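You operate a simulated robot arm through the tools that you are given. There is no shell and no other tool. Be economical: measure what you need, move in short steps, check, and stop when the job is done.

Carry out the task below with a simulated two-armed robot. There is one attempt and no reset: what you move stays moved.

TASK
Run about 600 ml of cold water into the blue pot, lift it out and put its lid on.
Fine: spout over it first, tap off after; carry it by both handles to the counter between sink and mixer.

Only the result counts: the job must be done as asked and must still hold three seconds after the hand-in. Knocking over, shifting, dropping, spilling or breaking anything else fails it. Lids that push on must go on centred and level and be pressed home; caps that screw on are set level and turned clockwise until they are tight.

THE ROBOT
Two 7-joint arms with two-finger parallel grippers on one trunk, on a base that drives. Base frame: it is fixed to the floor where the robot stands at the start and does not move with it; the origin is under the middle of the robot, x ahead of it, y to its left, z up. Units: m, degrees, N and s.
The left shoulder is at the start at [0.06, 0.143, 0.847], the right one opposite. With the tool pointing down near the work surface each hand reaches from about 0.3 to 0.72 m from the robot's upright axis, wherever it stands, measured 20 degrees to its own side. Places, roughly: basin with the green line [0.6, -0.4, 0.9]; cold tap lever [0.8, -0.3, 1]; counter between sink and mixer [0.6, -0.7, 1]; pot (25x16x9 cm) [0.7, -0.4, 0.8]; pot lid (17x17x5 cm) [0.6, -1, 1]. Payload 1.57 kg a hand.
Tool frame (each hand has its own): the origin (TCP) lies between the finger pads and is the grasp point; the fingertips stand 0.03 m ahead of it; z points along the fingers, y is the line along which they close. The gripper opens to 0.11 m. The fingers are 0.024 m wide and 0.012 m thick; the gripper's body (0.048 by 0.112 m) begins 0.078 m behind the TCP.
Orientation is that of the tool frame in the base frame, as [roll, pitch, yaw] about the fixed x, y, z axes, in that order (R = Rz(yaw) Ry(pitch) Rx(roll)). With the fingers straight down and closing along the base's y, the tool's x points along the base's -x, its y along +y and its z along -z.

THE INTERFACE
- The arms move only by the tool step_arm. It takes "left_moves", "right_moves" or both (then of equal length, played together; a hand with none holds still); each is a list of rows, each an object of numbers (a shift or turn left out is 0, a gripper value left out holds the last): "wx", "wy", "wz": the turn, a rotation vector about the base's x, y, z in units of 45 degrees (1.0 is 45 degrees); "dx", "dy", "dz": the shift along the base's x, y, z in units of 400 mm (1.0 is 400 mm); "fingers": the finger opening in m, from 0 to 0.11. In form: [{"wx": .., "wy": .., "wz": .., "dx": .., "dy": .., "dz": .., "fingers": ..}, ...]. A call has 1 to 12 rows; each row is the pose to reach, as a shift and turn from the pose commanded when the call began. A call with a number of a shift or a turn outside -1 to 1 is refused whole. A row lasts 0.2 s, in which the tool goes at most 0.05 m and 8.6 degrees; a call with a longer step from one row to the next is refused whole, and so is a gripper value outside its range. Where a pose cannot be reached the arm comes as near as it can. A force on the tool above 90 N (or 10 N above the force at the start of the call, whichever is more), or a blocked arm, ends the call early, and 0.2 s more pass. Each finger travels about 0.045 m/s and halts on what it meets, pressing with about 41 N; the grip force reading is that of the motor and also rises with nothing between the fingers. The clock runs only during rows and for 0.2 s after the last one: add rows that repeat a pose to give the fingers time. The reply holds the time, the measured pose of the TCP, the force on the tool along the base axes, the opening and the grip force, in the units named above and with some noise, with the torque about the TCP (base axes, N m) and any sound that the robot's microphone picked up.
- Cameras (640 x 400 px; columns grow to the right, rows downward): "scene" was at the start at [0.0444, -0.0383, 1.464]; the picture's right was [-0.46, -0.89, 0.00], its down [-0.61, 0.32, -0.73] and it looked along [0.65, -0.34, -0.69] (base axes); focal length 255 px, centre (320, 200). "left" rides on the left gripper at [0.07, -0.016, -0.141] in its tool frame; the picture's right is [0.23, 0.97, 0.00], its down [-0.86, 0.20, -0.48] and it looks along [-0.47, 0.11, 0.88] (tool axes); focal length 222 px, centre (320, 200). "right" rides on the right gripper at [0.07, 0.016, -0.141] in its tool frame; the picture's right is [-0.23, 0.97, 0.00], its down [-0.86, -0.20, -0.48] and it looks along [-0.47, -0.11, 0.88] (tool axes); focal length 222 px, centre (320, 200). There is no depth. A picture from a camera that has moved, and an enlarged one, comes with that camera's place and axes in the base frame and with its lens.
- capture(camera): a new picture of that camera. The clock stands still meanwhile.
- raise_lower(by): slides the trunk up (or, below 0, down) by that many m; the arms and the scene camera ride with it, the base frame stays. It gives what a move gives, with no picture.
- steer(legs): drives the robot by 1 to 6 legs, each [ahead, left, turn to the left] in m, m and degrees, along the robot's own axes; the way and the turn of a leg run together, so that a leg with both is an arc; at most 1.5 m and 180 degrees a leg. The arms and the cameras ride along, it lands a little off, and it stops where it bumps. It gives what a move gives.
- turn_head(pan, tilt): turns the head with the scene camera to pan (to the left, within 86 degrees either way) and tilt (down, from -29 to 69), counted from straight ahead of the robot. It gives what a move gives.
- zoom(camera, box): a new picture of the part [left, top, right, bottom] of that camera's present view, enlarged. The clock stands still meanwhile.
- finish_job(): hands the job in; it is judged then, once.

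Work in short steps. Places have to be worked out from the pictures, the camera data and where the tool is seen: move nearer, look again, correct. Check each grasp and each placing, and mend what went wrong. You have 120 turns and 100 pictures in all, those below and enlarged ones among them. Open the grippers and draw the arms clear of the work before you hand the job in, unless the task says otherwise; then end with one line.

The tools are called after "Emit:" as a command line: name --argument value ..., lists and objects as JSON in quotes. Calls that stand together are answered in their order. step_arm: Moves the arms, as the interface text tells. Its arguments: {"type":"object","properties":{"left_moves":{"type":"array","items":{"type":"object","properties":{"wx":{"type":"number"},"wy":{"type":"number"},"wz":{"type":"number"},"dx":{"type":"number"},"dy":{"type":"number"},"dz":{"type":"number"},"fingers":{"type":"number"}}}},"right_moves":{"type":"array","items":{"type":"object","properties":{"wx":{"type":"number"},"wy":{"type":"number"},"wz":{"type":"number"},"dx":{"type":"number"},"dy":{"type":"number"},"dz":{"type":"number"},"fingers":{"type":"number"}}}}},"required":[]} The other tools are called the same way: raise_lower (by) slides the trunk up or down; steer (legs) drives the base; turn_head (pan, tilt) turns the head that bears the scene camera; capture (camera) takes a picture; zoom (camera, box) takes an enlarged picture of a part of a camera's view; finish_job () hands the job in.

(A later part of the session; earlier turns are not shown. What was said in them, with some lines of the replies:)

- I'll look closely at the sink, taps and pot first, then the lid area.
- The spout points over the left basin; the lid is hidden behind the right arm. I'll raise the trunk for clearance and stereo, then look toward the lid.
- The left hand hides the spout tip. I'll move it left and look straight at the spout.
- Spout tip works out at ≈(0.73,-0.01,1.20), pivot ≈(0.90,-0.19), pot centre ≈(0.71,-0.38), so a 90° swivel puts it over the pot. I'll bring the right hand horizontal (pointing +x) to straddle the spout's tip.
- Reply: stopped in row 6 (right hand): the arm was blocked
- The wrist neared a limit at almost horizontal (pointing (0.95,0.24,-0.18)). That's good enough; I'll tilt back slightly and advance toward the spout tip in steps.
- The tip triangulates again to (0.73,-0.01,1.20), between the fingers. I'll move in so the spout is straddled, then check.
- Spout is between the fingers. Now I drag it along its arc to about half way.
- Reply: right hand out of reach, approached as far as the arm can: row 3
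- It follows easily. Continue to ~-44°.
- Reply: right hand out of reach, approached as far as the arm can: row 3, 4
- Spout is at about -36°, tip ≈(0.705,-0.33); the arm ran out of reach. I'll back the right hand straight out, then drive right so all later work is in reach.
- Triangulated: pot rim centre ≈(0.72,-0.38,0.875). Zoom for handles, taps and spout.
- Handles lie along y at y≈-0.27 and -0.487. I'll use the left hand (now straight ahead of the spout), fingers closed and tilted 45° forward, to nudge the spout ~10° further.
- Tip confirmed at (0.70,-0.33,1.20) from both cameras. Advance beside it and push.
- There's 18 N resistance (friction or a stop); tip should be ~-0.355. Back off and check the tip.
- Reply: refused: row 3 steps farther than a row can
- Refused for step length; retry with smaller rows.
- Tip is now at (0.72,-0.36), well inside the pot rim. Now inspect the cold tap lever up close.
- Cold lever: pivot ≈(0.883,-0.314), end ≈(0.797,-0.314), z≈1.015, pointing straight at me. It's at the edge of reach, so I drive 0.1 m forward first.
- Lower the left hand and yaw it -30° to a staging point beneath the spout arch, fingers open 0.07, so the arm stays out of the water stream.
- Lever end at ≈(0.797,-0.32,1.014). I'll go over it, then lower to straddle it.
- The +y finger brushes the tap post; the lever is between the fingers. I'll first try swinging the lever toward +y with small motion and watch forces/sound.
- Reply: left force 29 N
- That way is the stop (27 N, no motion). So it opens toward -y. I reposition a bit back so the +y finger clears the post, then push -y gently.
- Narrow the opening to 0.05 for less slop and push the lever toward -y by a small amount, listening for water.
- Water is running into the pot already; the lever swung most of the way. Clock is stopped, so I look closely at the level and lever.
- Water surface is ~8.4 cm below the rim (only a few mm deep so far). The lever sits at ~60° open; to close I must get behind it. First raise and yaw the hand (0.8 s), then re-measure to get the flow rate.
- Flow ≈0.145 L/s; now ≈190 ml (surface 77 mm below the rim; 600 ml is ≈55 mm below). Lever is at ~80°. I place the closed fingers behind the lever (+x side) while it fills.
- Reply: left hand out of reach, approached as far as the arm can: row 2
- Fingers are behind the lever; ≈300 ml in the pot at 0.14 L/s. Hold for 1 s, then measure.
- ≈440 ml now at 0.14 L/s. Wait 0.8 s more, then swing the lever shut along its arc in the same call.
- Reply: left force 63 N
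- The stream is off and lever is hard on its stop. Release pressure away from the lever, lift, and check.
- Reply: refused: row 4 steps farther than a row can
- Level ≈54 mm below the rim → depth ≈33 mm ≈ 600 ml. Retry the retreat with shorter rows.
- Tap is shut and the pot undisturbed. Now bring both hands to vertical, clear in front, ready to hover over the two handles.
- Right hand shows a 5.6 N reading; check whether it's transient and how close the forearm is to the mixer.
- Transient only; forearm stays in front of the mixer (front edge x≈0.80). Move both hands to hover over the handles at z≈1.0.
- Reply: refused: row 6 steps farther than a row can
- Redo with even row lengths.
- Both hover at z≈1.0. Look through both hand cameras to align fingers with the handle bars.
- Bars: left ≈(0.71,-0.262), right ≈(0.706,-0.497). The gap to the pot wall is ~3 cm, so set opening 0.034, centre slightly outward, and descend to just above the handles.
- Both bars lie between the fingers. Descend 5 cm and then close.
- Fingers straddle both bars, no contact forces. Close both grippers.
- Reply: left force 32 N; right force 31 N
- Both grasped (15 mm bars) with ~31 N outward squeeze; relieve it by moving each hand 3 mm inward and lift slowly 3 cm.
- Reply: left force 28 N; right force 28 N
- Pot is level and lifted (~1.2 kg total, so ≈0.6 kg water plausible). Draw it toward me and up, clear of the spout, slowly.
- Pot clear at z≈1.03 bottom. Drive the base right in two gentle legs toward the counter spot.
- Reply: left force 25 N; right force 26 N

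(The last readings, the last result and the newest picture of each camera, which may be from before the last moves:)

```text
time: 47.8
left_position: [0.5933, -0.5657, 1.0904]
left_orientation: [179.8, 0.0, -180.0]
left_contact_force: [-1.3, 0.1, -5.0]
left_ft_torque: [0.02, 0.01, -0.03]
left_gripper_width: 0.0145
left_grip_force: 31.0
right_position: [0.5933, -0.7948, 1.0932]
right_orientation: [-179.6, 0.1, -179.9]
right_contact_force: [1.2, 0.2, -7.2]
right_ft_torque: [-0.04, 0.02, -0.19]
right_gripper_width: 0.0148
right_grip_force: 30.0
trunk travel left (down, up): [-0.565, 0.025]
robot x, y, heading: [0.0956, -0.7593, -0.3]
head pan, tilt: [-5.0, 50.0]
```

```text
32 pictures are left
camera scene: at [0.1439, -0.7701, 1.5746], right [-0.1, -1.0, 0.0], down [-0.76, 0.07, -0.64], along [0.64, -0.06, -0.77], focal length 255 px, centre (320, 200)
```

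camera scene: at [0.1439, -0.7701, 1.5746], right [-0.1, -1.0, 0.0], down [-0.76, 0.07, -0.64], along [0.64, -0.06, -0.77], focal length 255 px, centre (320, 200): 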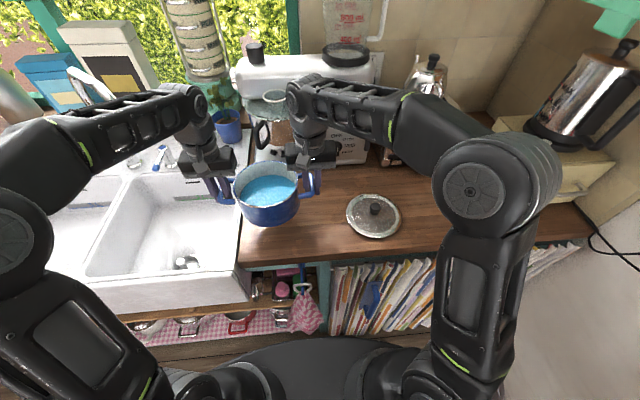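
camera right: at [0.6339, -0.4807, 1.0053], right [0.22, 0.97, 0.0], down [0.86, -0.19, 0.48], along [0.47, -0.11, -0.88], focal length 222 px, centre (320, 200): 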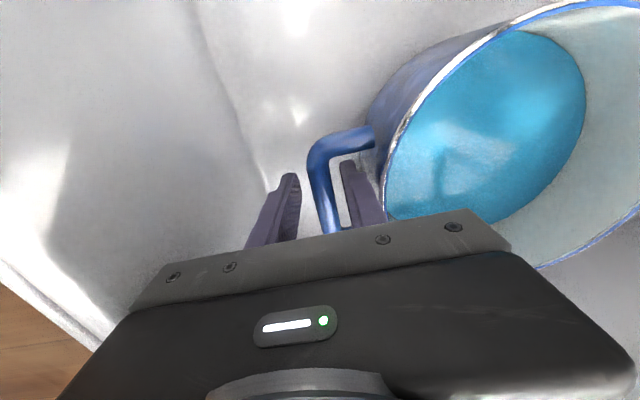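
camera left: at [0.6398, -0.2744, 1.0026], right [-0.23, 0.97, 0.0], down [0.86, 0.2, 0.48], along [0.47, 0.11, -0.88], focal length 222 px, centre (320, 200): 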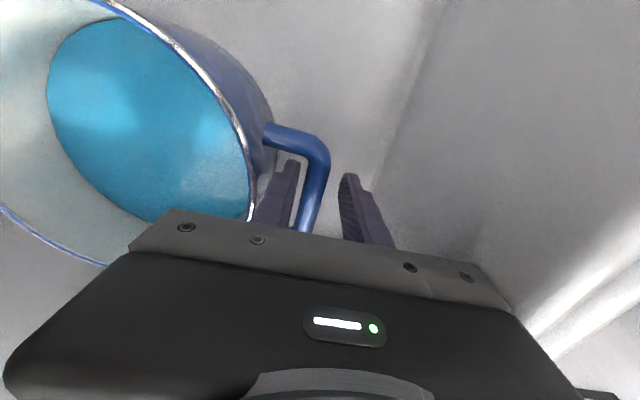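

Pot is over the counter at (0.593,-0.68). Shift 2 cm right and lower 3.5 cm.

Emit:
step_arm --left_moves '[{"dx": 0.01, "dy": -0.025}, {"dx": 0.02, "dy": -0.05}, {"dx": 0.02, "dy": -0.05, "dz": -0.03}, {"dx": 0.02, "dy": -0.05, "dz": -0.06}, {"dx": 0.02, "dy": -0.05, "dz": -0.09}]' --right_moves '[{"dx": 0.01, "dy": -0.025}, {"dx": 0.02, "dy": -0.05}, {"dx": 0.02, "dy": -0.05, "dz": -0.033}, {"dx": 0.02, "dy": -0.05, "dz": -0.065}, {"dx": 0.02, "dy": -0.05, "dz": -0.096}]'

Emit:
zoom --camera "scene" --box '[200, 130, 420, 270]'

```text
time: 49.0
left_position: [0.6028, -0.5846, 1.0532]
left_orientation: [180.0, -0.1, 180.0]
left_contact_force: [-5.2, -1.7, -5.7]
left_ft_torque: [0.06, -0.11, -0.46]
left_gripper_width: 0.0147
left_grip_force: 30.8
right_position: [0.6014, -0.8129, 1.0552]
right_orientation: [-179.7, 0.1, -179.9]
right_contact_force: [5.2, 2.0, -4.8]
right_ft_torque: [0.08, 0.19, -0.75]
right_gripper_width: 0.0145
right_grip_force: 30.9
trunk travel left (down, up): [-0.565, 0.025]
robot x, y, heading: [0.0976, -0.7634, -0.5]
head pan, tilt: [-5.0, 50.0]
```

```text
2.86 times, centred on (310, 200) of scene
camera zoom: at [0.1442, -0.7697, 1.5745], right [-0.1, -1.0, 0.0], down [-0.76, 0.07, -0.64], along [0.64, -0.06, -0.77], focal length 728 px, centre (349, 200)
```

zoom: 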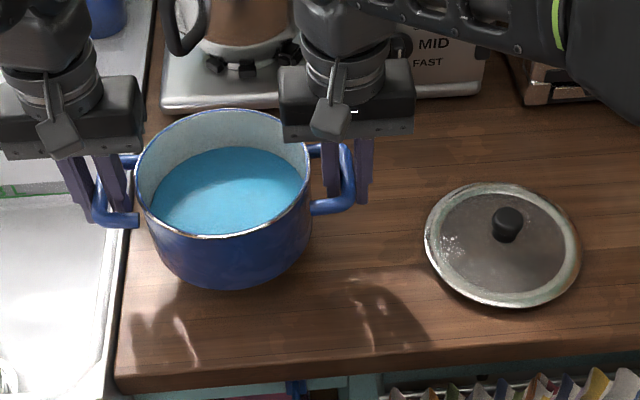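

Still hanging freely; lower 1 cm more and read forces.

Emit:
step_arm --left_moves '[{"dz": -0.013}, {"dz": -0.025}]' --right_moves '[{"dz": -0.013}, {"dz": -0.027}]'

Emit:
step_arm --left_moves '[{"dz": -0.01}, {"dz": -0.015}]' --right_moves '[{"dz": -0.01}, {"dz": -0.015}]'

```text
time: 49.6
left_position: [0.6027, -0.5827, 1.0433]
left_orientation: [179.8, 0.0, -179.9]
left_contact_force: [-1.2, -0.5, -6.7]
left_ft_torque: [0.06, 0.6, -0.09]
left_gripper_width: 0.0146
left_grip_force: 30.9
right_position: [0.601, -0.8126, 1.0445]
right_orientation: [-179.5, 0.0, -179.8]
right_contact_force: [0.9, -0.1, -5.6]
right_ft_torque: [0.04, -0.54, -0.16]
right_gripper_width: 0.0145
right_grip_force: 30.9
trunk travel left (down, up): [-0.565, 0.025]
robot x, y, heading: [0.0923, -0.7634, -0.5]
head pan, tilt: [-5.0, 50.0]
```

```text
time: 50.2
left_position: [0.6023, -0.5852, 1.0389]
left_orientation: [179.9, 0.1, -180.0]
left_contact_force: [-2.2, -0.8, -5.4]
left_ft_torque: [-0.06, 0.2, -0.04]
left_gripper_width: 0.0148
left_grip_force: 30.7
right_position: [0.6008, -0.8137, 1.0376]
right_orientation: [-179.6, 0.0, -179.8]
right_contact_force: [2.0, 1.0, -6.7]
right_ft_torque: [-0.1, -0.17, -0.29]
right_gripper_width: 0.0146
right_grip_force: 31.3
trunk travel left (down, up): [-0.565, 0.025]
robot x, y, heading: [0.0936, -0.7586, -0.7]
head pan, tilt: [-5.0, 50.0]
```

No contact yet; continue in small steps.

Emit:
step_arm --left_moves '[{"dz": -0.01}, {"dz": -0.02}]' --right_moves '[{"dz": -0.01}, {"dz": -0.02}]'

Emit:
step_arm --left_moves '[{"dz": -0.01}, {"dz": -0.015}]' --right_moves '[{"dz": -0.01}, {"dz": -0.015}]'

```text
time: 50.8
left_position: [0.6034, -0.5842, 1.0304]
left_orientation: [179.8, 0.0, -179.9]
left_contact_force: [-1.6, -1.4, -6.6]
left_ft_torque: [0.04, -0.24, -0.14]
left_gripper_width: 0.0146
left_grip_force: 30.8
right_position: [0.6009, -0.8133, 1.03]
right_orientation: [-179.6, 0.0, -179.9]
right_contact_force: [2.3, 1.4, -6.6]
right_ft_torque: [0.05, 0.3, -0.32]
right_gripper_width: 0.0145
right_grip_force: 30.9
trunk travel left (down, up): [-0.565, 0.025]
robot x, y, heading: [0.0934, -0.7633, -0.4]
head pan, tilt: [-5.0, 50.0]
```

```text
time: 51.4
left_position: [0.6025, -0.5831, 1.0244]
left_orientation: [179.9, 0.0, 180.0]
left_contact_force: [-2.6, -4.2, -4.4]
left_ft_torque: [-0.09, -0.18, -0.18]
left_gripper_width: 0.0147
left_grip_force: 30.5
right_position: [0.5998, -0.8125, 1.0248]
right_orientation: [-179.5, 0.1, -179.8]
right_contact_force: [3.1, 4.6, -6.6]
right_ft_torque: [-0.09, 0.24, -0.41]
right_gripper_width: 0.0149
right_grip_force: 30.4
trunk travel left (down, up): [-0.565, 0.025]
robot x, y, heading: [0.0916, -0.7618, -0.7]
head pan, tilt: [-5.0, 50.0]
```

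Still hanging; keep lowering.

Emit:
step_arm --left_moves '[{"dz": -0.01}, {"dz": -0.015}]' --right_moves '[{"dz": -0.01}, {"dz": -0.015}]'

Emit:
zoom --camera "scene" --box '[200, 130, 420, 270]'

```text
time: 52.0
left_position: [0.6018, -0.5849, 1.0185]
left_orientation: [179.9, -0.1, 179.9]
left_contact_force: [-1.6, -7.7, -5.5]
left_ft_torque: [0.0, -0.22, -0.05]
left_gripper_width: 0.0144
left_grip_force: 30.7
right_position: [0.5998, -0.8133, 1.0175]
right_orientation: [-179.7, 0.1, -179.9]
right_contact_force: [1.4, 6.9, -5.1]
right_ft_torque: [0.01, 0.25, -0.3]
right_gripper_width: 0.0148
right_grip_force: 30.6
trunk travel left (down, up): [-0.565, 0.025]
robot x, y, heading: [0.0953, -0.7635, -0.6]
head pan, tilt: [-5.0, 50.0]
```

```text
2.86 times, centred on (310, 200) of scene
camera zoom: at [0.1438, -0.77, 1.5745], right [-0.1, -1.0, 0.0], down [-0.76, 0.07, -0.64], along [0.64, -0.06, -0.77], focal length 728 px, centre (349, 200)
```

zoom: 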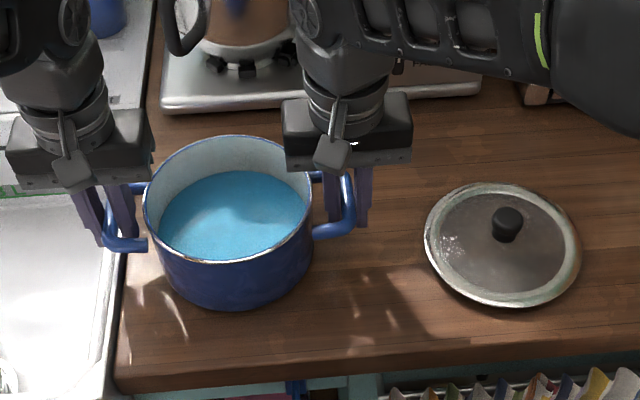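

Shadow suggests a small gap still. Continue.

Emit:
step_arm --left_moves '[{"dz": -0.01}, {"dz": -0.018}]' --right_moves '[{"dz": -0.01}, {"dz": -0.018}]'

Emit:
step_arm --left_moves '[{"dz": -0.007}, {"dz": -0.013}]' --right_moves '[{"dz": -0.007}, {"dz": -0.013}]'

```text
time: 52.6
left_position: [0.6017, -0.5848, 1.0123]
left_orientation: [179.9, 0.2, 180.0]
left_contact_force: [0.1, -5.9, 0.9]
left_ft_torque: [-0.02, 0.26, -0.08]
left_gripper_width: 0.0149
left_grip_force: 31.2
right_position: [0.6003, -0.8124, 1.014]
right_orientation: [-179.6, 0.2, -179.9]
right_contact_force: [1.4, 5.4, 4.8]
right_ft_torque: [-0.06, 0.64, -0.22]
right_gripper_width: 0.0146
right_grip_force: 30.8
trunk travel left (down, up): [-0.565, 0.025]
robot x, y, heading: [0.0961, -0.7633, -0.4]
head pan, tilt: [-5.0, 50.0]
```

```text
time: 53.2
left_position: [0.6021, -0.5845, 1.0084]
left_orientation: [180.0, 0.4, 180.0]
left_contact_force: [0.4, 1.2, 20.4]
left_ft_torque: [0.01, -0.14, -0.41]
left_gripper_width: 0.0151
left_grip_force: 30.6
right_position: [0.5996, -0.8124, 1.0097]
right_orientation: [-179.7, 0.3, -179.8]
right_contact_force: [1.4, 3.7, 20.7]
right_ft_torque: [-0.03, -0.12, -0.44]
right_gripper_width: 0.0147
right_grip_force: 30.7
trunk travel left (down, up): [-0.565, 0.025]
robot x, y, heading: [0.0939, -0.7638, -0.5]
head pan, tilt: [-5.0, 50.0]
```

Pot is down (contact at TCP z≈1.013, pressing 20 N each). Relieve the pressure, then open both to 0.034 together.

Emit:
step_arm --left_moves '[{"dz": 0.011}, {"dz": 0.011, "fingers": 0.034}, {"dz": 0.011}, {"dz": 0.011}, {"dz": 0.011}]' --right_moves '[{"dz": 0.009}, {"dz": 0.009, "fingers": 0.034}, {"dz": 0.009}, {"dz": 0.009}, {"dz": 0.009}]'

Emit:
capture --camera "right"

Emit:
capture --camera "left"

```text
time: 54.4
left_position: [0.6014, -0.5849, 1.0103]
left_orientation: [179.9, -0.1, -179.9]
left_contact_force: [-0.7, 0.7, 0.4]
left_ft_torque: [0.01, -0.01, 0.04]
left_gripper_width: 0.0339
left_grip_force: 0.0
right_position: [0.6004, -0.8141, 1.0118]
right_orientation: [-179.7, 0.1, -179.8]
right_contact_force: [1.0, 0.0, -0.3]
right_ft_torque: [-0.03, 0.01, 0.01]
right_gripper_width: 0.0341
right_grip_force: 0.1
trunk travel left (down, up): [-0.565, 0.025]
robot x, y, heading: [0.0944, -0.7622, -0.4]
head pan, tilt: [-5.0, 50.0]
```

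```text
29 pictures are left
camera right: at [0.5311, -0.7977, 1.1535], right [0.22, 0.97, -0.01], down [0.85, -0.19, 0.48], along [0.47, -0.11, -0.88], focal length 222 px, centre (320, 200)
```

right: 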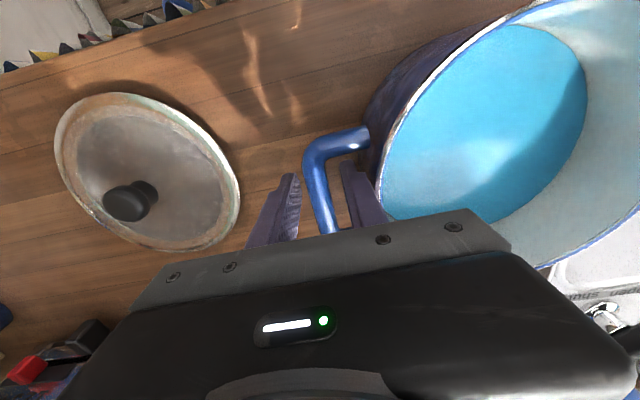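

```text
28 pictures are left
camera left: at [0.5327, -0.6012, 1.1508], right [-0.23, 0.97, 0.0], down [0.85, 0.2, 0.48], along [0.47, 0.11, -0.88], focal length 222 px, centre (320, 200)
```

left: 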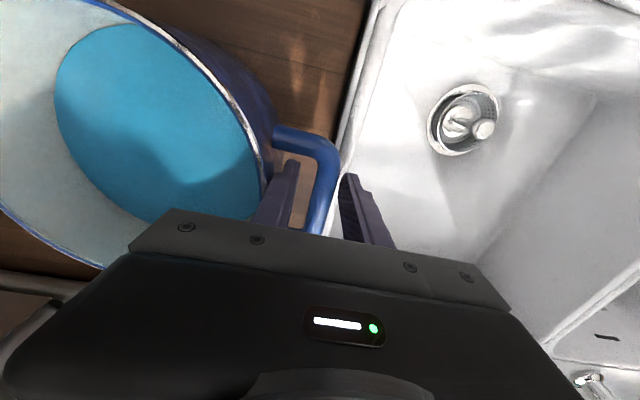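

Both released, bars free. Raise both hands straight up, then move the left hand out left.

Emit:
step_arm --left_moves '[{"dz": 0.06}, {"dz": 0.16}, {"dz": 0.28}, {"dz": 0.4}, {"dz": 0.4, "dx": -0.12}, {"dz": 0.4, "dx": -0.2, "dy": 0.08}, {"dz": 0.4, "dx": -0.24, "dy": 0.18}]' --right_moves '[{"dz": 0.06}, {"dz": 0.16}, {"dz": 0.28}, {"dz": 0.4}, {"dz": 0.4, "dy": -0.1, "dx": -0.04}, {"dz": 0.4, "dy": -0.2, "dx": -0.07}, {"dz": 0.4, "dy": -0.31, "dx": -0.09, "fingers": 0.06}]'

Emit:
capture --camera "right"

Emit:
zoom --camera "scene" --box '[200, 130, 420, 270]'

```text
time: 56.0
left_position: [0.5071, -0.5215, 1.1615]
left_orientation: [180.0, 0.0, 179.3]
left_contact_force: [-1.3, 2.9, 0.3]
left_ft_torque: [-0.38, -0.05, 0.02]
left_gripper_width: 0.0341
left_grip_force: 0.2
left hand out of reach, approached as far as the arm can: row 4, 5, 6, 7
right_position: [0.5717, -0.8956, 1.1548]
right_orientation: [-179.6, 0.2, -179.8]
right_contact_force: [-0.3, -0.2, -0.4]
right_ft_torque: [0.03, -0.04, 0.0]
right_gripper_width: 0.0599
right_grip_force: 0.1
right hand out of reach, approached as far as the arm can: row 4, 5, 6, 7
trunk travel left (down, up): [-0.565, 0.025]
robot x, y, heading: [0.0944, -0.7628, -0.6]
head pan, tilt: [-5.0, 50.0]
```

```text
27 pictures are left
camera right: at [0.5013, -0.8787, 1.2966], right [0.22, 0.97, -0.01], down [0.85, -0.19, 0.48], along [0.47, -0.11, -0.88], focal length 222 px, centre (320, 200)
```

right: 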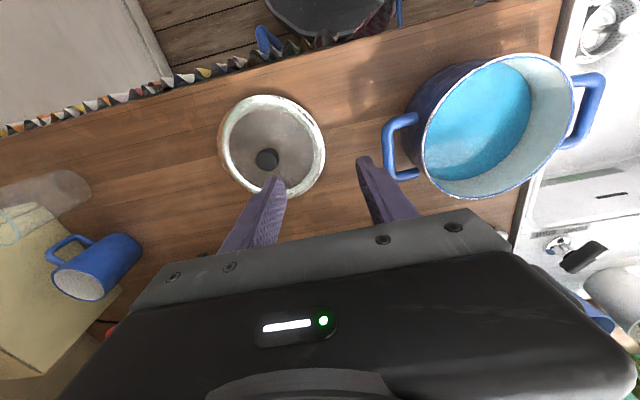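

```text
2.86 times, centred on (310, 200) of scene
camera zoom: at [0.1389, -0.7686, 1.5748], right [-0.1, -1.0, 0.0], down [-0.76, 0.07, -0.64], along [0.64, -0.06, -0.76], focal length 728 px, centre (349, 200)
```

zoom: 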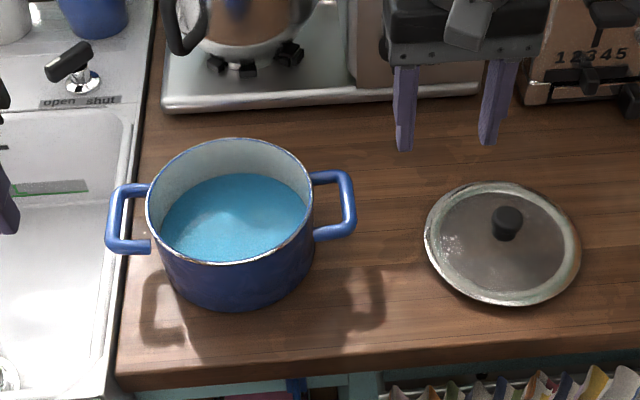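

Pot sits level at ≈(0.606,-0.697). Lid knob ≈(0.59,-0.978), top z≈0.988. Move right hand above the knob.

Emit:
step_arm --right_moves '[{"dx": 0.023, "dy": -0.1}, {"dx": 0.046, "dy": -0.206}, {"dx": 0.046, "dy": -0.206, "dz": -0.1}, {"dx": 0.046, "dy": -0.206, "dz": -0.2}, {"dx": 0.046, "dy": -0.206, "dz": -0.237}]'

Emit:
capture --camera "right"

Emit:
zoom --camera "scene" --box '[310, 140, 430, 250]'

```text
time: 57.2
left_position: [0.51, -0.518, 1.1616]
left_orientation: [179.9, -0.1, 180.0]
left_contact_force: [0.7, -0.6, 0.1]
left_ft_torque: [-0.01, -0.03, -0.05]
left_gripper_width: 0.0339
left_grip_force: 0.0
right_position: [0.596, -0.9782, 1.0568]
right_orientation: [-179.6, 0.0, -179.8]
right_contact_force: [0.1, 0.1, 0.4]
right_ft_torque: [0.01, -0.04, -0.01]
right_gripper_width: 0.0598
right_grip_force: 0.0
right hand out of reach, approached as far as the arm can: row 2
trunk travel left (down, up): [-0.565, 0.025]
robot x, y, heading: [0.0932, -0.7661, -0.5]
head pan, tilt: [-5.0, 50.0]
```

```text
25 pictures are left
camera right: at [0.5255, -0.9618, 1.1995], right [0.22, 0.97, -0.01], down [0.85, -0.19, 0.48], along [0.47, -0.11, -0.88], focal length 222 px, centre (320, 200)
```

right: 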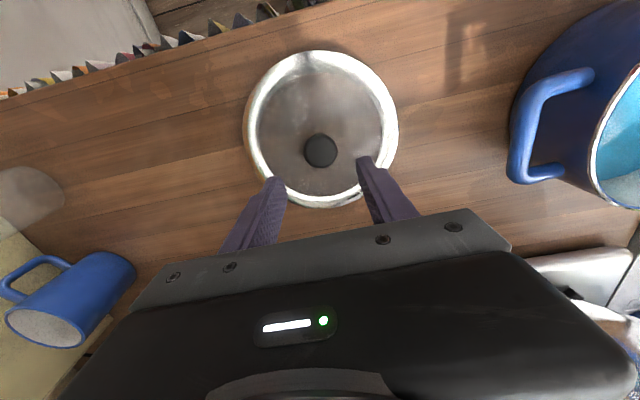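

```text
3.64 times, centred on (370, 195) of scene
camera zoom: at [0.1427, -0.7705, 1.5746], right [-0.1, -1.0, 0.0], down [-0.76, 0.07, -0.64], along [0.64, -0.06, -0.77], focal length 927 px, centre (138, 218)
```

zoom: 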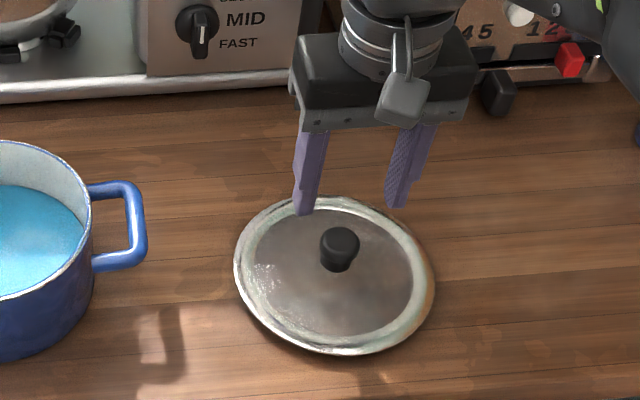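

Knob at (0.587,-0.976). Correct and descend so fingertips stay just above the lid plate, then grip.

Emit:
step_arm --right_moves '[{"dx": -0.0225, "dy": 0.005}, {"dx": -0.0225, "dy": 0.005, "dz": -0.07}, {"dx": -0.0225, "dy": 0.005, "dz": -0.145}, {"dx": -0.0225, "dy": 0.005, "dz": -0.145}]'

Emit:
zoom --camera "right" --box '[200, 60, 440, 260]'

Emit:
zoom --camera "scene" --box '[330, 150, 420, 240]'

```text
time: 58.2
left_position: [0.5106, -0.518, 1.1606]
left_orientation: [179.9, 0.0, -180.0]
left_contact_force: [-0.1, -0.2, -0.1]
left_ft_torque: [-0.02, -0.01, -0.01]
left_gripper_width: 0.0341
left_grip_force: 0.0
right_position: [0.589, -0.9758, 1.0021]
right_orientation: [-179.6, 0.1, -179.8]
right_contact_force: [0.0, -0.6, 3.5]
right_ft_torque: [0.11, 0.03, -0.01]
right_gripper_width: 0.0596
right_grip_force: 0.0
trunk travel left (down, up): [-0.565, 0.025]
robot x, y, heading: [0.0958, -0.763, -0.7]
head pan, tilt: [-5.0, 50.0]
```

```text
2.00 times, centred on (320, 160) of right
camera zoom: at [0.5186, -0.9591, 1.145], right [0.22, 0.97, -0.01], down [0.85, -0.19, 0.48], along [0.47, -0.11, -0.88], focal length 444 px, centre (320, 280)
```

zoom: 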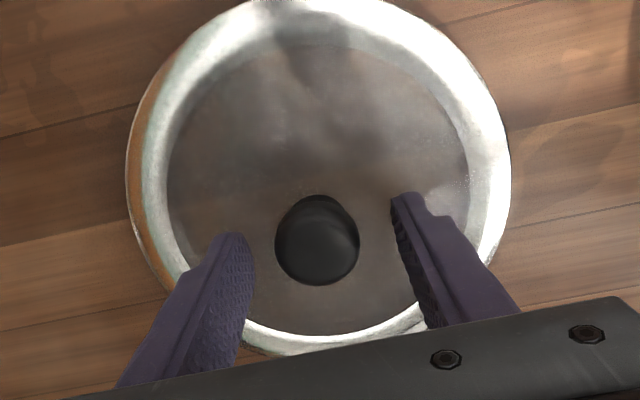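

```text
4.44 times, centred on (375, 195) of scene
camera zoom: at [0.1426, -0.77, 1.5747], right [-0.1, -1.0, 0.0], down [-0.76, 0.07, -0.64], along [0.64, -0.06, -0.77], focal length 1133 px, centre (76, 222)
```

zoom: 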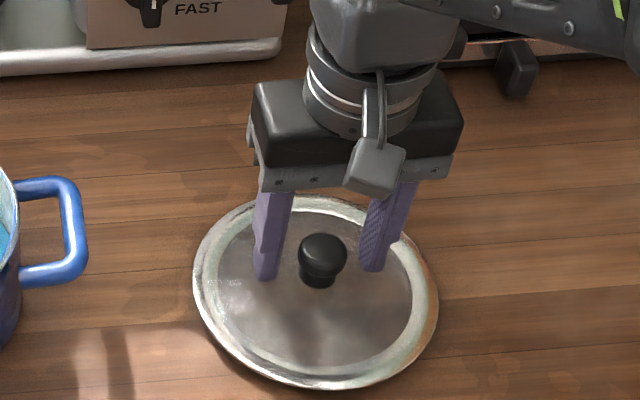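

Fingertips just touch the lid plate; knob is centred between them. Raise 3 mm and close.

Emit:
step_arm --right_moves '[{"dx": -0.005, "dz": 0.01}, {"dx": -0.005, "dz": 0.01, "fingers": 0.0}, {"dx": -0.005, "dz": 0.01}, {"dx": -0.005, "dz": 0.01}, {"dx": -0.005, "dz": 0.01}, {"dx": -0.005, "dz": 0.01}]'

Emit:
step_arm --right_moves '[{"dz": 0.04}, {"dz": 0.1}, {"dz": 0.18}, {"dz": 0.26}, {"dz": 0.34}]'

Emit:
zoom --camera "scene" --box '[200, 100, 420, 270]'

Emit:
capture --camera "right"

```text
time: 59.6
left_position: [0.5103, -0.5184, 1.1605]
left_orientation: [179.9, 0.0, 180.0]
left_contact_force: [-0.2, 0.1, -0.7]
left_ft_torque: [0.02, -0.03, 0.01]
left_gripper_width: 0.0341
left_grip_force: 0.0
right_position: [0.5849, -0.9772, 1.0063]
right_orientation: [-179.7, 0.1, -179.9]
right_contact_force: [-0.3, 0.1, 0.4]
right_ft_torque: [0.03, 0.03, -0.03]
right_gripper_width: 0.0308
right_grip_force: 39.4
trunk travel left (down, up): [-0.565, 0.025]
robot x, y, heading: [0.0914, -0.7642, -0.5]
head pan, tilt: [-5.0, 50.0]
```

```text
time: 60.8
left_position: [0.51, -0.5173, 1.1614]
left_orientation: [179.9, 0.0, -179.9]
left_contact_force: [-0.1, -0.2, -0.4]
left_ft_torque: [-0.03, -0.01, -0.02]
left_gripper_width: 0.034
left_grip_force: 0.1
right_position: [0.5895, -0.9774, 1.1432]
right_orientation: [-179.6, 0.0, -179.8]
right_contact_force: [0.3, 0.6, -2.1]
right_ft_torque: [-0.02, -0.04, 0.02]
right_gripper_width: 0.0307
right_grip_force: 39.4
trunk travel left (down, up): [-0.565, 0.025]
robot x, y, heading: [0.0955, -0.7641, -0.4]
head pan, tilt: [-5.0, 50.0]
```

```text
2.35 times, centred on (310, 185) of scene
camera zoom: at [0.1426, -0.7699, 1.5746], right [-0.1, -1.0, 0.0], down [-0.76, 0.07, -0.64], along [0.64, -0.06, -0.77], focal length 600 px, centre (344, 235)
```

zoom: 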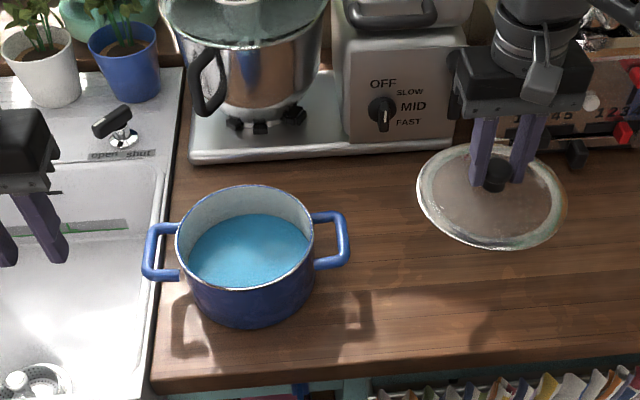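

```text
20 pictures are left
camera right: at [0.5177, -0.9612, 1.2856], right [0.22, 0.97, -0.01], down [0.85, -0.19, 0.48], along [0.47, -0.11, -0.88], focal length 222 px, centre (320, 200)
```

right: 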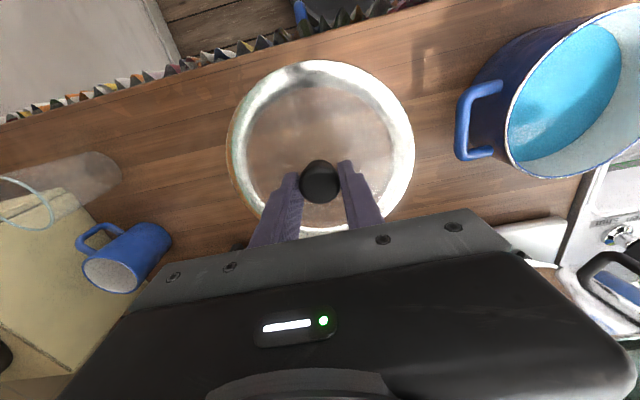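

Lid held centred on the knob, level. Pot centre ≈(0.604,-0.6975). Carry the lid over at the same height.

Emit:
step_arm --right_moves '[{"dx": 0.005, "dy": 0.06}, {"dx": 0.01, "dy": 0.15}, {"dx": 0.015, "dy": 0.25}, {"dx": 0.02, "dy": 0.35}, {"dx": 0.025, "dy": 0.45}, {"dx": 0.03, "dy": 0.55}, {"dx": 0.035, "dy": 0.64}, {"dx": 0.04, "dy": 0.7}, {"dx": 0.04, "dy": 0.7}]'

Emit:
zoom --camera "scene" --box '[200, 110, 360, 270]'

Emit:
capture --camera "right"

```text
time: 62.8
left_position: [0.5109, -0.5187, 1.1617]
left_orientation: [179.8, 0.0, 180.0]
left_contact_force: [-0.2, 0.2, 1.1]
left_ft_torque: [0.0, 0.03, 0.01]
left_gripper_width: 0.0339
left_grip_force: 0.0
right_position: [0.596, -0.8347, 1.1405]
right_orientation: [-179.6, 0.3, -179.8]
right_contact_force: [-0.9, 0.1, -1.3]
right_ft_torque: [0.01, -0.04, -0.01]
right_gripper_width: 0.0306
right_grip_force: 39.5
right hand out of reach, approached as far as the arm can: row 5, 6, 7, 8, 9
trunk travel left (down, up): [-0.565, 0.025]
robot x, y, heading: [0.0958, -0.7644, -0.5]
head pan, tilt: [-5.0, 50.0]
```

```text
2.50 times, centred on (280, 190) of scene
camera zoom: at [0.143, -0.7702, 1.5746], right [-0.1, -1.0, 0.0], down [-0.76, 0.07, -0.64], along [0.64, -0.06, -0.77], focal length 637 px, centre (420, 225)
```

zoom: 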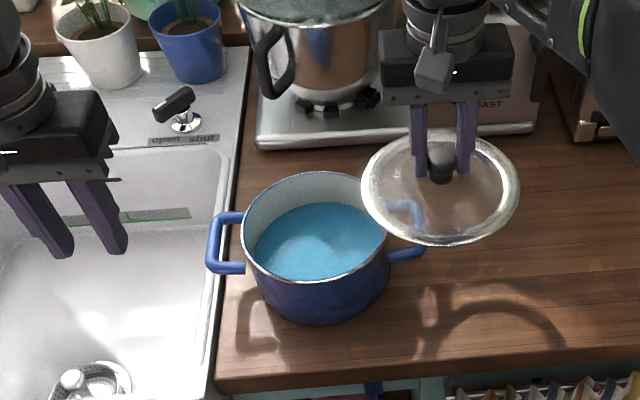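

```text
18 pictures are left
camera right: at [0.5265, -0.8198, 1.2834], right [0.22, 0.97, 0.0], down [0.85, -0.19, 0.48], along [0.47, -0.11, -0.88], focal length 222 px, centre (320, 200)
```

right: 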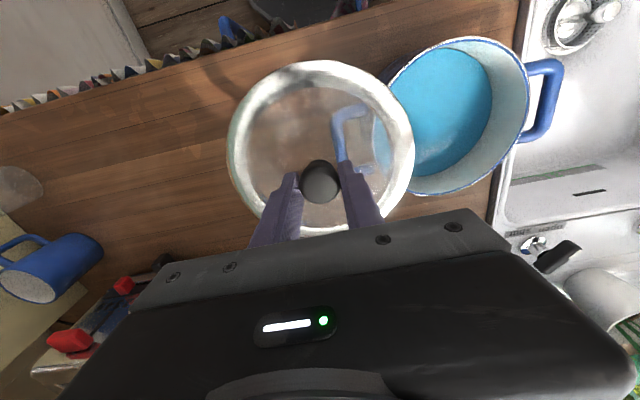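

The arm ran out of inward reach at y≈-0.835. Lid is safely above everything, so I drive the base 0.14 m left to bring it over the pot.

Emit:
steer --legs '[[0, 0.137, 0]]'

Emit:
zoom --camera "scene" --box '[250, 110, 430, 270]'

Emit:
capture --camera "right"

```text
time: 64.1
left_position: [0.5116, -0.3766, 1.1609]
left_orientation: [179.8, 0.0, -179.9]
left_contact_force: [0.4, 0.7, 0.2]
left_ft_torque: [-0.01, 0.02, 0.0]
left_gripper_width: 0.0337
left_grip_force: 0.1
right_position: [0.5983, -0.6929, 1.1409]
right_orientation: [-179.6, 0.3, -179.9]
right_contact_force: [1.4, 0.1, -1.9]
right_ft_torque: [-0.06, 0.0, 0.01]
right_gripper_width: 0.0309
right_grip_force: 39.6
trunk travel left (down, up): [-0.565, 0.025]
robot x, y, heading: [0.095, -0.6199, -0.2]
head pan, tilt: [-5.0, 50.0]
```

```text
2.50 times, centred on (340, 190) of scene
camera zoom: at [0.1443, -0.6273, 1.5746], right [-0.1, -1.0, 0.0], down [-0.76, 0.07, -0.64], along [0.64, -0.06, -0.77], focal length 637 px, centre (270, 225)
```

zoom: 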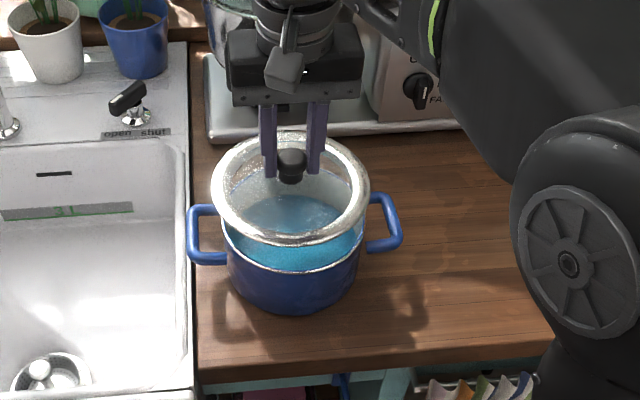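

```text
16 pictures are left
camera right: at [0.5278, -0.6769, 1.2835], right [0.22, 0.97, -0.01], down [0.85, -0.19, 0.48], along [0.47, -0.11, -0.88], focal length 222 px, centre (320, 200)
```

right: 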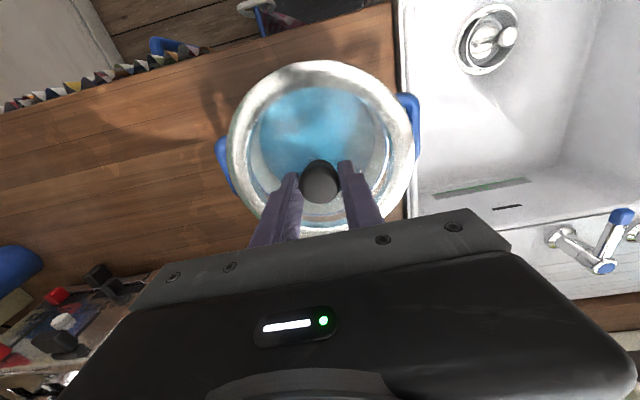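

Fine-align over the pot centre and lower to ~1 cm above the rim, then check concentricity.

Emit:
step_arm --right_moves '[{"dx": 0.016, "dy": -0.0115}, {"dx": 0.016, "dy": -0.0115, "dz": -0.04}, {"dx": 0.016, "dy": -0.0115, "dz": -0.08}, {"dx": 0.016, "dy": -0.0115, "dz": -0.08}]'

Emit:
zoom --camera "scene" --box '[290, 150, 390, 250]'

Emit:
zoom --camera "right" --box '[200, 30, 440, 240]'

```text
time: 65.1
left_position: [0.5117, -0.3773, 1.1616]
left_orientation: [179.9, 0.0, -180.0]
left_contact_force: [0.4, -0.6, -0.7]
left_ft_torque: [-0.03, 0.01, -0.01]
left_gripper_width: 0.0341
left_grip_force: 0.0
right_position: [0.605, -0.698, 1.1099]
right_orientation: [-179.6, 0.3, -179.8]
right_contact_force: [-0.2, 0.4, -2.3]
right_ft_torque: [-0.01, 0.0, 0.0]
right_gripper_width: 0.0305
right_grip_force: 40.0
trunk travel left (down, up): [-0.565, 0.025]
robot x, y, heading: [0.0948, -0.625, -0.5]
head pan, tilt: [-5.0, 50.0]
```

```text
4.00 times, centred on (340, 200) of scene
camera zoom: at [0.1441, -0.6291, 1.5746], right [-0.1, -1.0, 0.0], down [-0.76, 0.07, -0.64], along [0.64, -0.06, -0.77], focal length 1020 px, centre (240, 200)
```

zoom: 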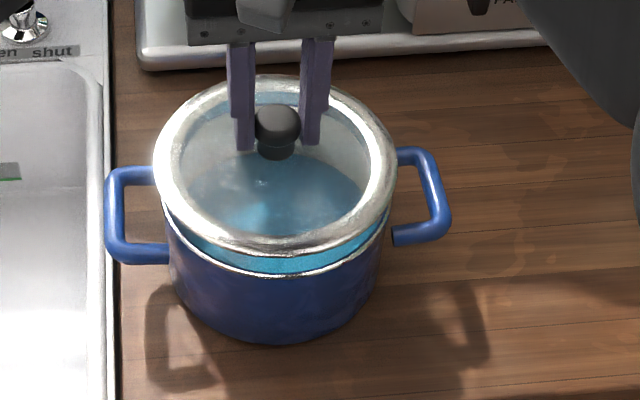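

```text
1.90 times, centred on (320, 135) of right
camera zoom: at [0.5342, -0.6816, 1.2521], right [0.22, 0.97, -0.01], down [0.85, -0.19, 0.48], along [0.47, -0.11, -0.88], focal length 423 px, centre (320, 324)
```

zoom: 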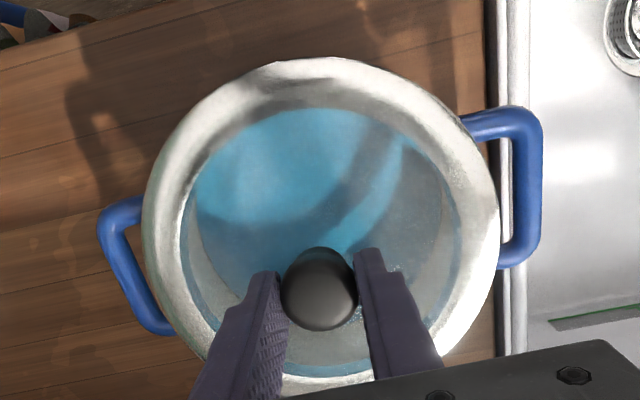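

Handle midpoint vs knob: lid needs ~3 mm toward -y, x fine. Correct and lower 1.3 cm, reading forces.

Emit:
step_arm --right_moves '[{"dx": -0.002, "dy": -0.0075}, {"dx": -0.002, "dy": -0.0075, "dz": -0.017}, {"dx": -0.002, "dy": -0.0075, "dz": -0.033}, {"dx": -0.002, "dy": -0.0075, "dz": -0.033}]'

Emit:
zoom --camera "scene" --box '[290, 150, 390, 250]'

```text
time: 66.1
left_position: [0.5124, -0.3768, 1.1617]
left_orientation: [179.9, -0.1, -179.9]
left_contact_force: [0.1, 0.6, 0.0]
left_ft_torque: [0.02, -0.01, -0.01]
left_gripper_width: 0.034
left_grip_force: 0.0
right_position: [0.6031, -0.7024, 1.0967]
right_orientation: [-179.7, 0.2, -179.8]
right_contact_force: [0.1, -0.1, -2.3]
right_ft_torque: [0.01, 0.04, 0.01]
right_gripper_width: 0.0306
right_grip_force: 39.4
trunk travel left (down, up): [-0.565, 0.025]
robot x, y, heading: [0.0953, -0.6249, -0.6]
head pan, tilt: [-5.0, 50.0]
```

```text
4.00 times, centred on (340, 200) of scene
camera zoom: at [0.1443, -0.6291, 1.5746], right [-0.1, -1.0, 0.0], down [-0.76, 0.07, -0.64], along [0.64, -0.06, -0.77], focal length 1020 px, centre (240, 200)
```

zoom: 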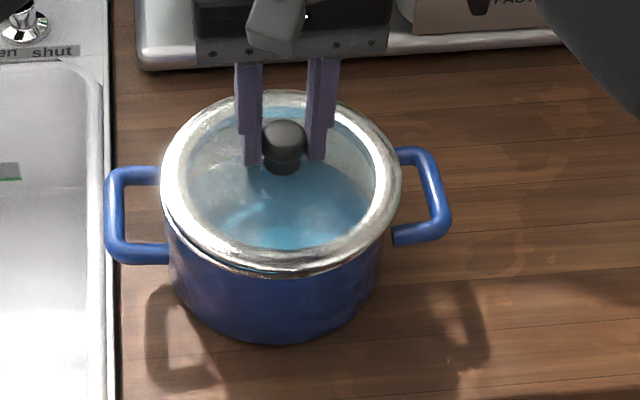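

Lid is ~2 mm too far right now; correct +1.5 mm and lower until contact.

Emit:
step_arm --right_moves '[{"dy": 0.004}, {"dy": 0.004, "dz": -0.01}, {"dy": 0.004, "dz": -0.015}]'

Emit:
step_arm --right_moves '[{"dz": -0.008}, {"dz": -0.015}]'

```text
time: 66.9
left_position: [0.5114, -0.3775, 1.1616]
left_orientation: [179.9, 0.0, -180.0]
left_contact_force: [-0.4, -0.3, -0.2]
left_ft_torque: [0.03, -0.01, 0.02]
left_gripper_width: 0.0339
left_grip_force: 0.1
right_position: [0.6046, -0.7008, 1.0916]
right_orientation: [-179.6, 0.3, -179.8]
right_contact_force: [0.2, -0.2, -2.7]
right_ft_torque: [0.0, -0.04, 0.0]
right_gripper_width: 0.0306
right_grip_force: 39.9
trunk travel left (down, up): [-0.565, 0.025]
robot x, y, heading: [0.0983, -0.6204, -0.5]
head pan, tilt: [-5.0, 50.0]
```

```text
time: 67.5
left_position: [0.5102, -0.3771, 1.1624]
left_orientation: [179.9, 0.0, 180.0]
left_contact_force: [-0.4, 0.6, 0.0]
left_ft_torque: [0.0, -0.02, -0.03]
left_gripper_width: 0.034
left_grip_force: 0.2
right_position: [0.6038, -0.7016, 1.0864]
right_orientation: [-179.8, 0.5, -179.8]
right_contact_force: [0.7, -1.7, 20.5]
right_ft_torque: [0.05, 0.81, -0.14]
right_gripper_width: 0.0306
right_grip_force: 40.2
trunk travel left (down, up): [-0.565, 0.025]
robot x, y, heading: [0.0987, -0.6233, -0.4]
head pan, tilt: [-5.0, 50.0]
```

Contact at z≈1.088 with torque indicating the near side touches first. Look closely.

Emit:
zoom --camera "scene" --box '[300, 160, 380, 240]'

Emit:
zoom --camera "right" --box '[200, 30, 440, 240]'

```text
5.00 times, centred on (340, 200) of scene
camera zoom: at [0.1427, -0.6291, 1.5751], right [-0.1, -1.0, 0.0], down [-0.76, 0.07, -0.64], along [0.64, -0.06, -0.77], focal length 1275 px, centre (220, 200)
```

zoom: 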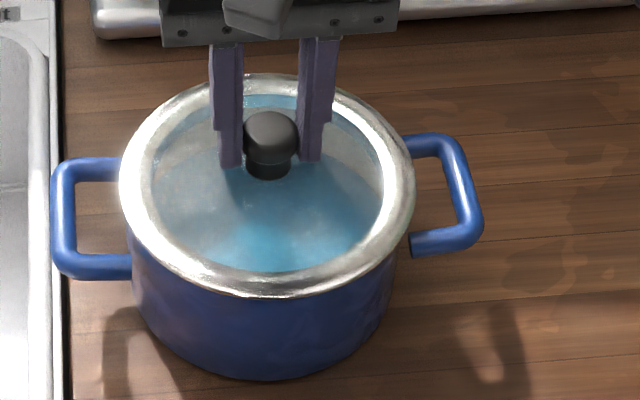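

```text
1.90 times, centred on (320, 135) of right
camera zoom: at [0.5329, -0.6844, 1.2281], right [0.22, 0.97, 0.0], down [0.85, -0.2, 0.49], along [0.47, -0.11, -0.87], focal length 423 px, centre (320, 324)
```

zoom: 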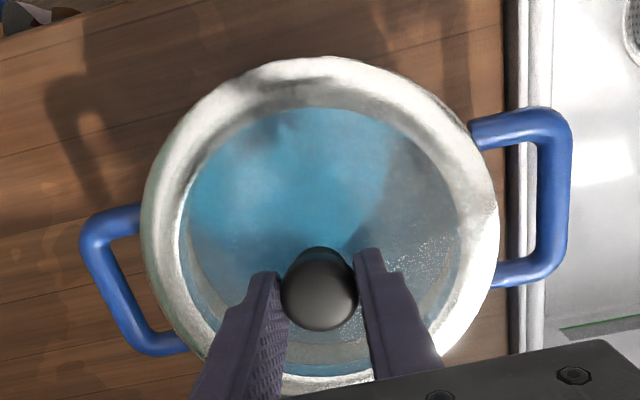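

Lid appears centred and resting on the rim. Release the knob so it can settle, raise, and view.

Emit:
step_arm --right_moves '[{"dz": 0.005}, {"dz": 0.006, "fingers": 0.06}, {"dz": 0.006}, {"dz": 0.006}, {"dz": 0.08}, {"dz": 0.16}, {"dz": 0.16, "fingers": 0.0}, {"dz": 0.16}, {"dz": 0.16}, {"dz": 0.16}]'

Emit:
zoom --camera "scene" --box '[290, 150, 390, 250]'

Emit:
zoom --camera "right" --box '[200, 30, 440, 240]'

```text
time: 69.7
left_position: [0.5106, -0.3774, 1.1612]
left_orientation: [179.9, -0.1, 179.9]
left_contact_force: [0.8, -0.1, -1.2]
left_ft_torque: [0.0, 0.04, -0.03]
left_gripper_width: 0.034
left_grip_force: 0.1
right_position: [0.6043, -0.7021, 1.1367]
right_orientation: [-179.7, 0.4, -179.8]
right_contact_force: [0.6, 0.7, 0.2]
right_ft_torque: [0.01, 0.03, 0.02]
right_gripper_width: 0.0
right_grip_force: 15.7
right hand out of reach, approached as far as the arm can: row 6, 7, 8, 9, 10
trunk travel left (down, up): [-0.565, 0.025]
robot x, y, heading: [0.099, -0.6212, -0.7]
head pan, tilt: [-5.0, 50.0]
```

```text
4.00 times, centred on (340, 200) of scene
camera zoom: at [0.1441, -0.6291, 1.5746], right [-0.1, -1.0, 0.0], down [-0.76, 0.07, -0.64], along [0.64, -0.06, -0.77], focal length 1020 px, centre (240, 200)
```

zoom: 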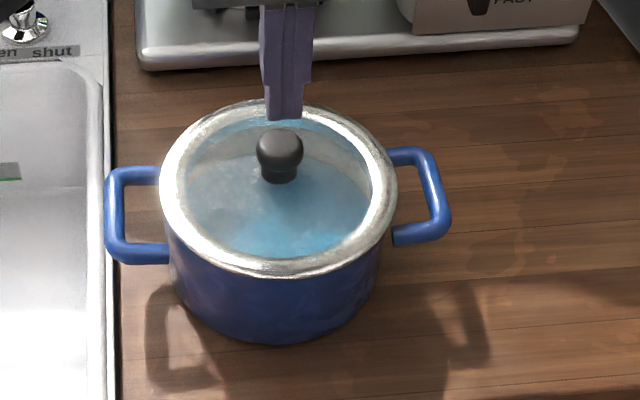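

```text
1.90 times, centred on (320, 135) of right
camera zoom: at [0.5329, -0.6851, 1.2795], right [0.22, 0.97, 0.0], down [0.85, -0.19, 0.48], along [0.47, -0.11, -0.88], focal length 423 px, centre (320, 324)
```

zoom: 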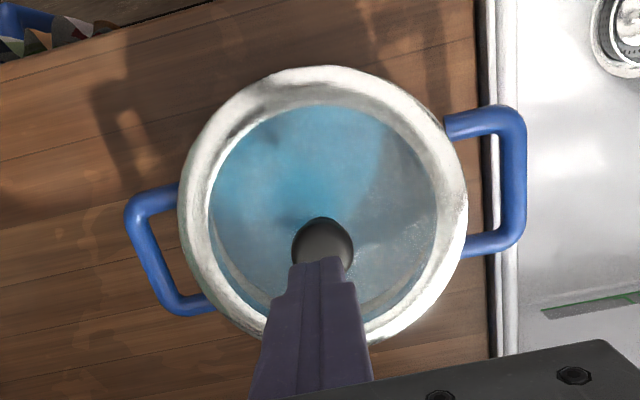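

Lid sits level and centred. Now press it home: closed fingertips down on the knob top (≈(0.600,-0.699)).

Emit:
step_arm --right_moves '[{"dx": -0.011, "dy": 0.0075}, {"dx": -0.011, "dy": 0.0075, "dz": -0.035}, {"dx": -0.011, "dy": 0.0075, "dz": -0.065}, {"dx": -0.011, "dy": 0.0075, "dz": -0.075}, {"dx": -0.011, "dy": 0.0075, "dz": -0.085}]'

Emit:
step_arm --right_moves '[{"dz": -0.006}, {"dz": -0.012}]'

```text
time: 70.9
left_position: [0.5093, -0.3768, 1.1631]
left_orientation: [179.9, 0.2, 180.0]
left_contact_force: [-0.2, -0.1, 0.0]
left_ft_torque: [0.01, -0.02, 0.01]
left_gripper_width: 0.0339
left_grip_force: 0.0
right_position: [0.5994, -0.6982, 1.109]
right_orientation: [-179.9, 0.8, -179.8]
right_contact_force: [0.8, -3.0, 37.4]
right_ft_torque: [-0.08, 0.34, 0.2]
right_gripper_width: 0.0003
right_grip_force: 21.7
trunk travel left (down, up): [-0.565, 0.025]
robot x, y, heading: [0.1005, -0.6201, -0.8]
head pan, tilt: [-5.0, 50.0]
```

```text
time: 71.5
left_position: [0.5063, -0.3785, 1.1639]
left_orientation: [179.7, 0.3, -180.0]
left_contact_force: [-0.2, -0.3, 0.4]
left_ft_torque: [0.03, -0.01, 0.0]
left_gripper_width: 0.0342
left_grip_force: 0.0
right_position: [0.5981, -0.6985, 1.1092]
right_orientation: [179.9, 1.4, -179.8]
right_contact_force: [0.6, -8.6, 79.4]
right_ft_torque: [-0.3, 0.74, 0.8]
right_gripper_width: 0.0
right_grip_force: 21.1
trunk travel left (down, up): [-0.565, 0.025]
robot x, y, heading: [0.0931, -0.6209, -0.4]
head pan, tilt: [-5.0, 50.0]
```

Pressed with 79 N, no further travel: home. Retreat upward and check.

Emit:
step_arm --right_moves '[{"dz": 0.02}, {"dz": 0.06}, {"dz": 0.1}, {"dz": 0.1, "dx": -0.1}, {"dz": 0.1, "dx": -0.2}, {"dz": 0.1, "dx": -0.3}, {"dz": 0.1, "dx": -0.4, "dy": -0.05}]'

Emit:
zoom --camera "scene" --box '[290, 130, 390, 250]'

Emit:
capture --camera "right"

```text
time: 73.1
left_position: [0.51, -0.3787, 1.1618]
left_orientation: [179.9, 0.1, -179.9]
left_contact_force: [0.2, -0.2, -0.4]
left_ft_torque: [0.02, -0.03, 0.0]
left_gripper_width: 0.0341
left_grip_force: 0.0
right_position: [0.4375, -0.7191, 1.1416]
right_orientation: [-179.7, 0.3, -179.9]
right_contact_force: [-0.2, 0.1, -1.1]
right_ft_torque: [0.04, -0.01, -0.02]
right_gripper_width: 0.0002
right_grip_force: 21.6
trunk travel left (down, up): [-0.565, 0.025]
robot x, y, heading: [0.0989, -0.6244, -0.4]
head pan, tilt: [-5.0, 50.0]
```

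```text
3.33 times, centred on (340, 190) of scene
camera zoom: at [0.1427, -0.6304, 1.5746], right [-0.1, -1.0, 0.0], down [-0.76, 0.07, -0.64], along [0.64, -0.06, -0.77], focal length 850 px, centre (253, 233)
```

zoom: 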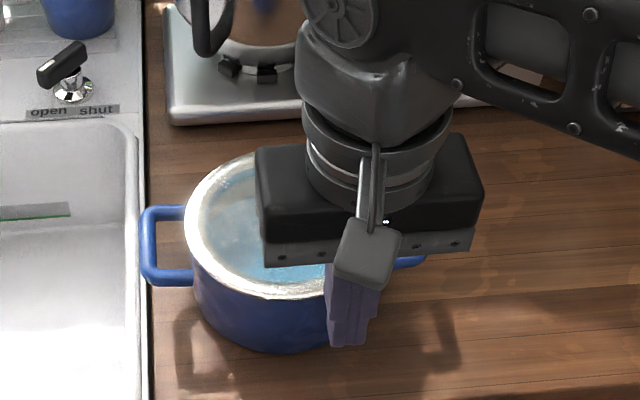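

```text
7 pictures are left
camera right: at [0.3671, -0.7019, 1.2829], right [0.22, 0.97, 0.0], down [0.85, -0.19, 0.48], along [0.47, -0.11, -0.87], focal length 222 px, centre (320, 200)
```

right: 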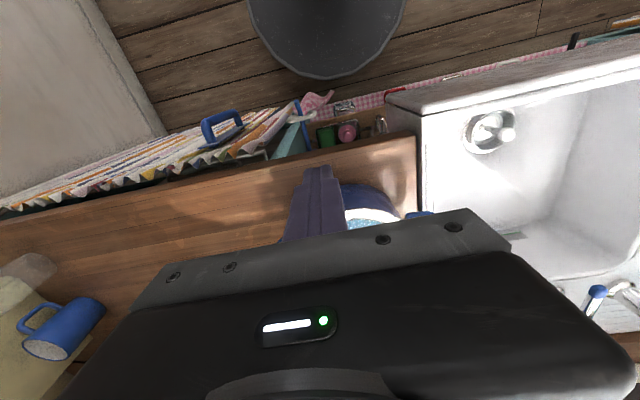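

Move the right hand aside, open both grippers, and back the base off, then do a final look.

Emit:
step_arm --left_moves '[{"fingers": 0.1}, {"dx": -0.05}, {"dx": -0.1}, {"dx": -0.1}, {"dx": -0.1}]' --right_moves '[{"dy": -0.1}, {"dy": -0.2, "fingers": 0.1}, {"dy": -0.3}, {"dy": -0.4}, {"dy": -0.45}]'

Emit:
steer --legs '[[-0.12, 0, 0]]'

Emit:
capture --camera "scene"

Emit:
zoom --camera "scene" --box '[200, 80, 400, 230]'

```text
time: 74.3
left_position: [0.473, -0.3784, 1.1612]
left_orientation: [179.8, 0.0, 180.0]
left_contact_force: [-0.7, 0.2, 0.0]
left_ft_torque: [0.01, -0.01, 0.03]
left_gripper_width: 0.0999
left_grip_force: 0.1
right_position: [0.4379, -0.8987, 1.141]
right_orientation: [-179.7, 0.4, -179.8]
right_contact_force: [0.3, 0.5, -0.3]
right_ft_torque: [-0.02, -0.02, 0.03]
right_gripper_width: 0.0859
right_grip_force: 0.1
trunk travel left (down, up): [-0.565, 0.025]
robot x, y, heading: [0.0941, -0.6179, -0.5]
head pan, tilt: [-5.0, 50.0]
```

```text
time: 75.6
left_position: [0.349, -0.3759, 1.1616]
left_orientation: [179.9, 0.1, -179.9]
left_contact_force: [-0.3, 0.4, -0.4]
left_ft_torque: [-0.03, -0.03, 0.03]
left_gripper_width: 0.0999
left_grip_force: 0.0
right_position: [0.3164, -0.8968, 1.1422]
right_orientation: [-179.7, 0.3, -179.7]
right_contact_force: [-1.4, 0.4, 0.2]
right_ft_torque: [-0.03, -0.05, 0.02]
right_gripper_width: 0.0999
right_grip_force: 0.0
trunk travel left (down, up): [-0.565, 0.025]
robot x, y, heading: [-0.0252, -0.6186, -0.7]
head pan, tilt: [-5.0, 50.0]
```

```text
6 pictures are left
camera scene: at [0.0195, -0.6282, 1.5747], right [-0.09, -1.0, 0.0], down [-0.76, 0.07, -0.64], along [0.64, -0.06, -0.77], focal length 255 px, centre (320, 200)
```

scene: 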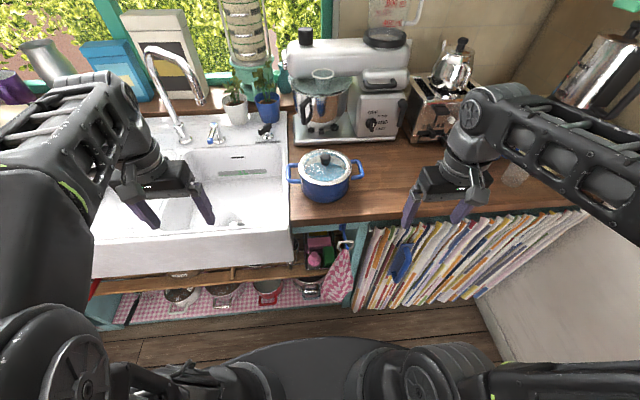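

```text
2.67 times, centred on (300, 155) of scene
camera zoom: at [0.0195, -0.6282, 1.5747], right [-0.09, -1.0, 0.0], down [-0.76, 0.07, -0.64], along [0.64, -0.06, -0.77], focal length 680 px, centre (373, 320)
```

zoom: 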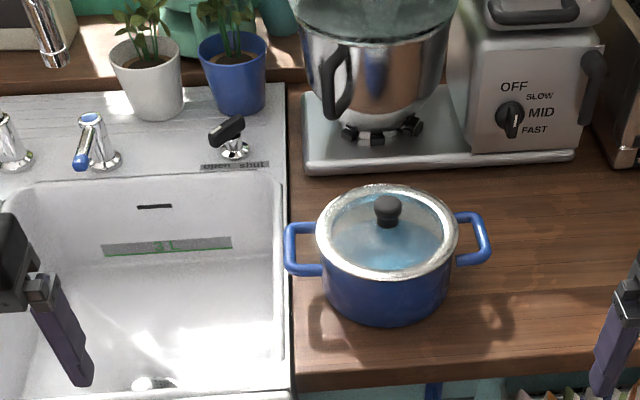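

The tap is closed, the pot is on the counter with its lid centred, level and pressed home, and both hands are open and clear. I'm handing in.

Emit:
finish_job

```text
The job is handed in.
```

The blue pot holds about 600 ml of cold water (judged from the water level) and stands on the counter between sink and mixer, lid pressed home and tap off; I saw nothing spilled or knocked.
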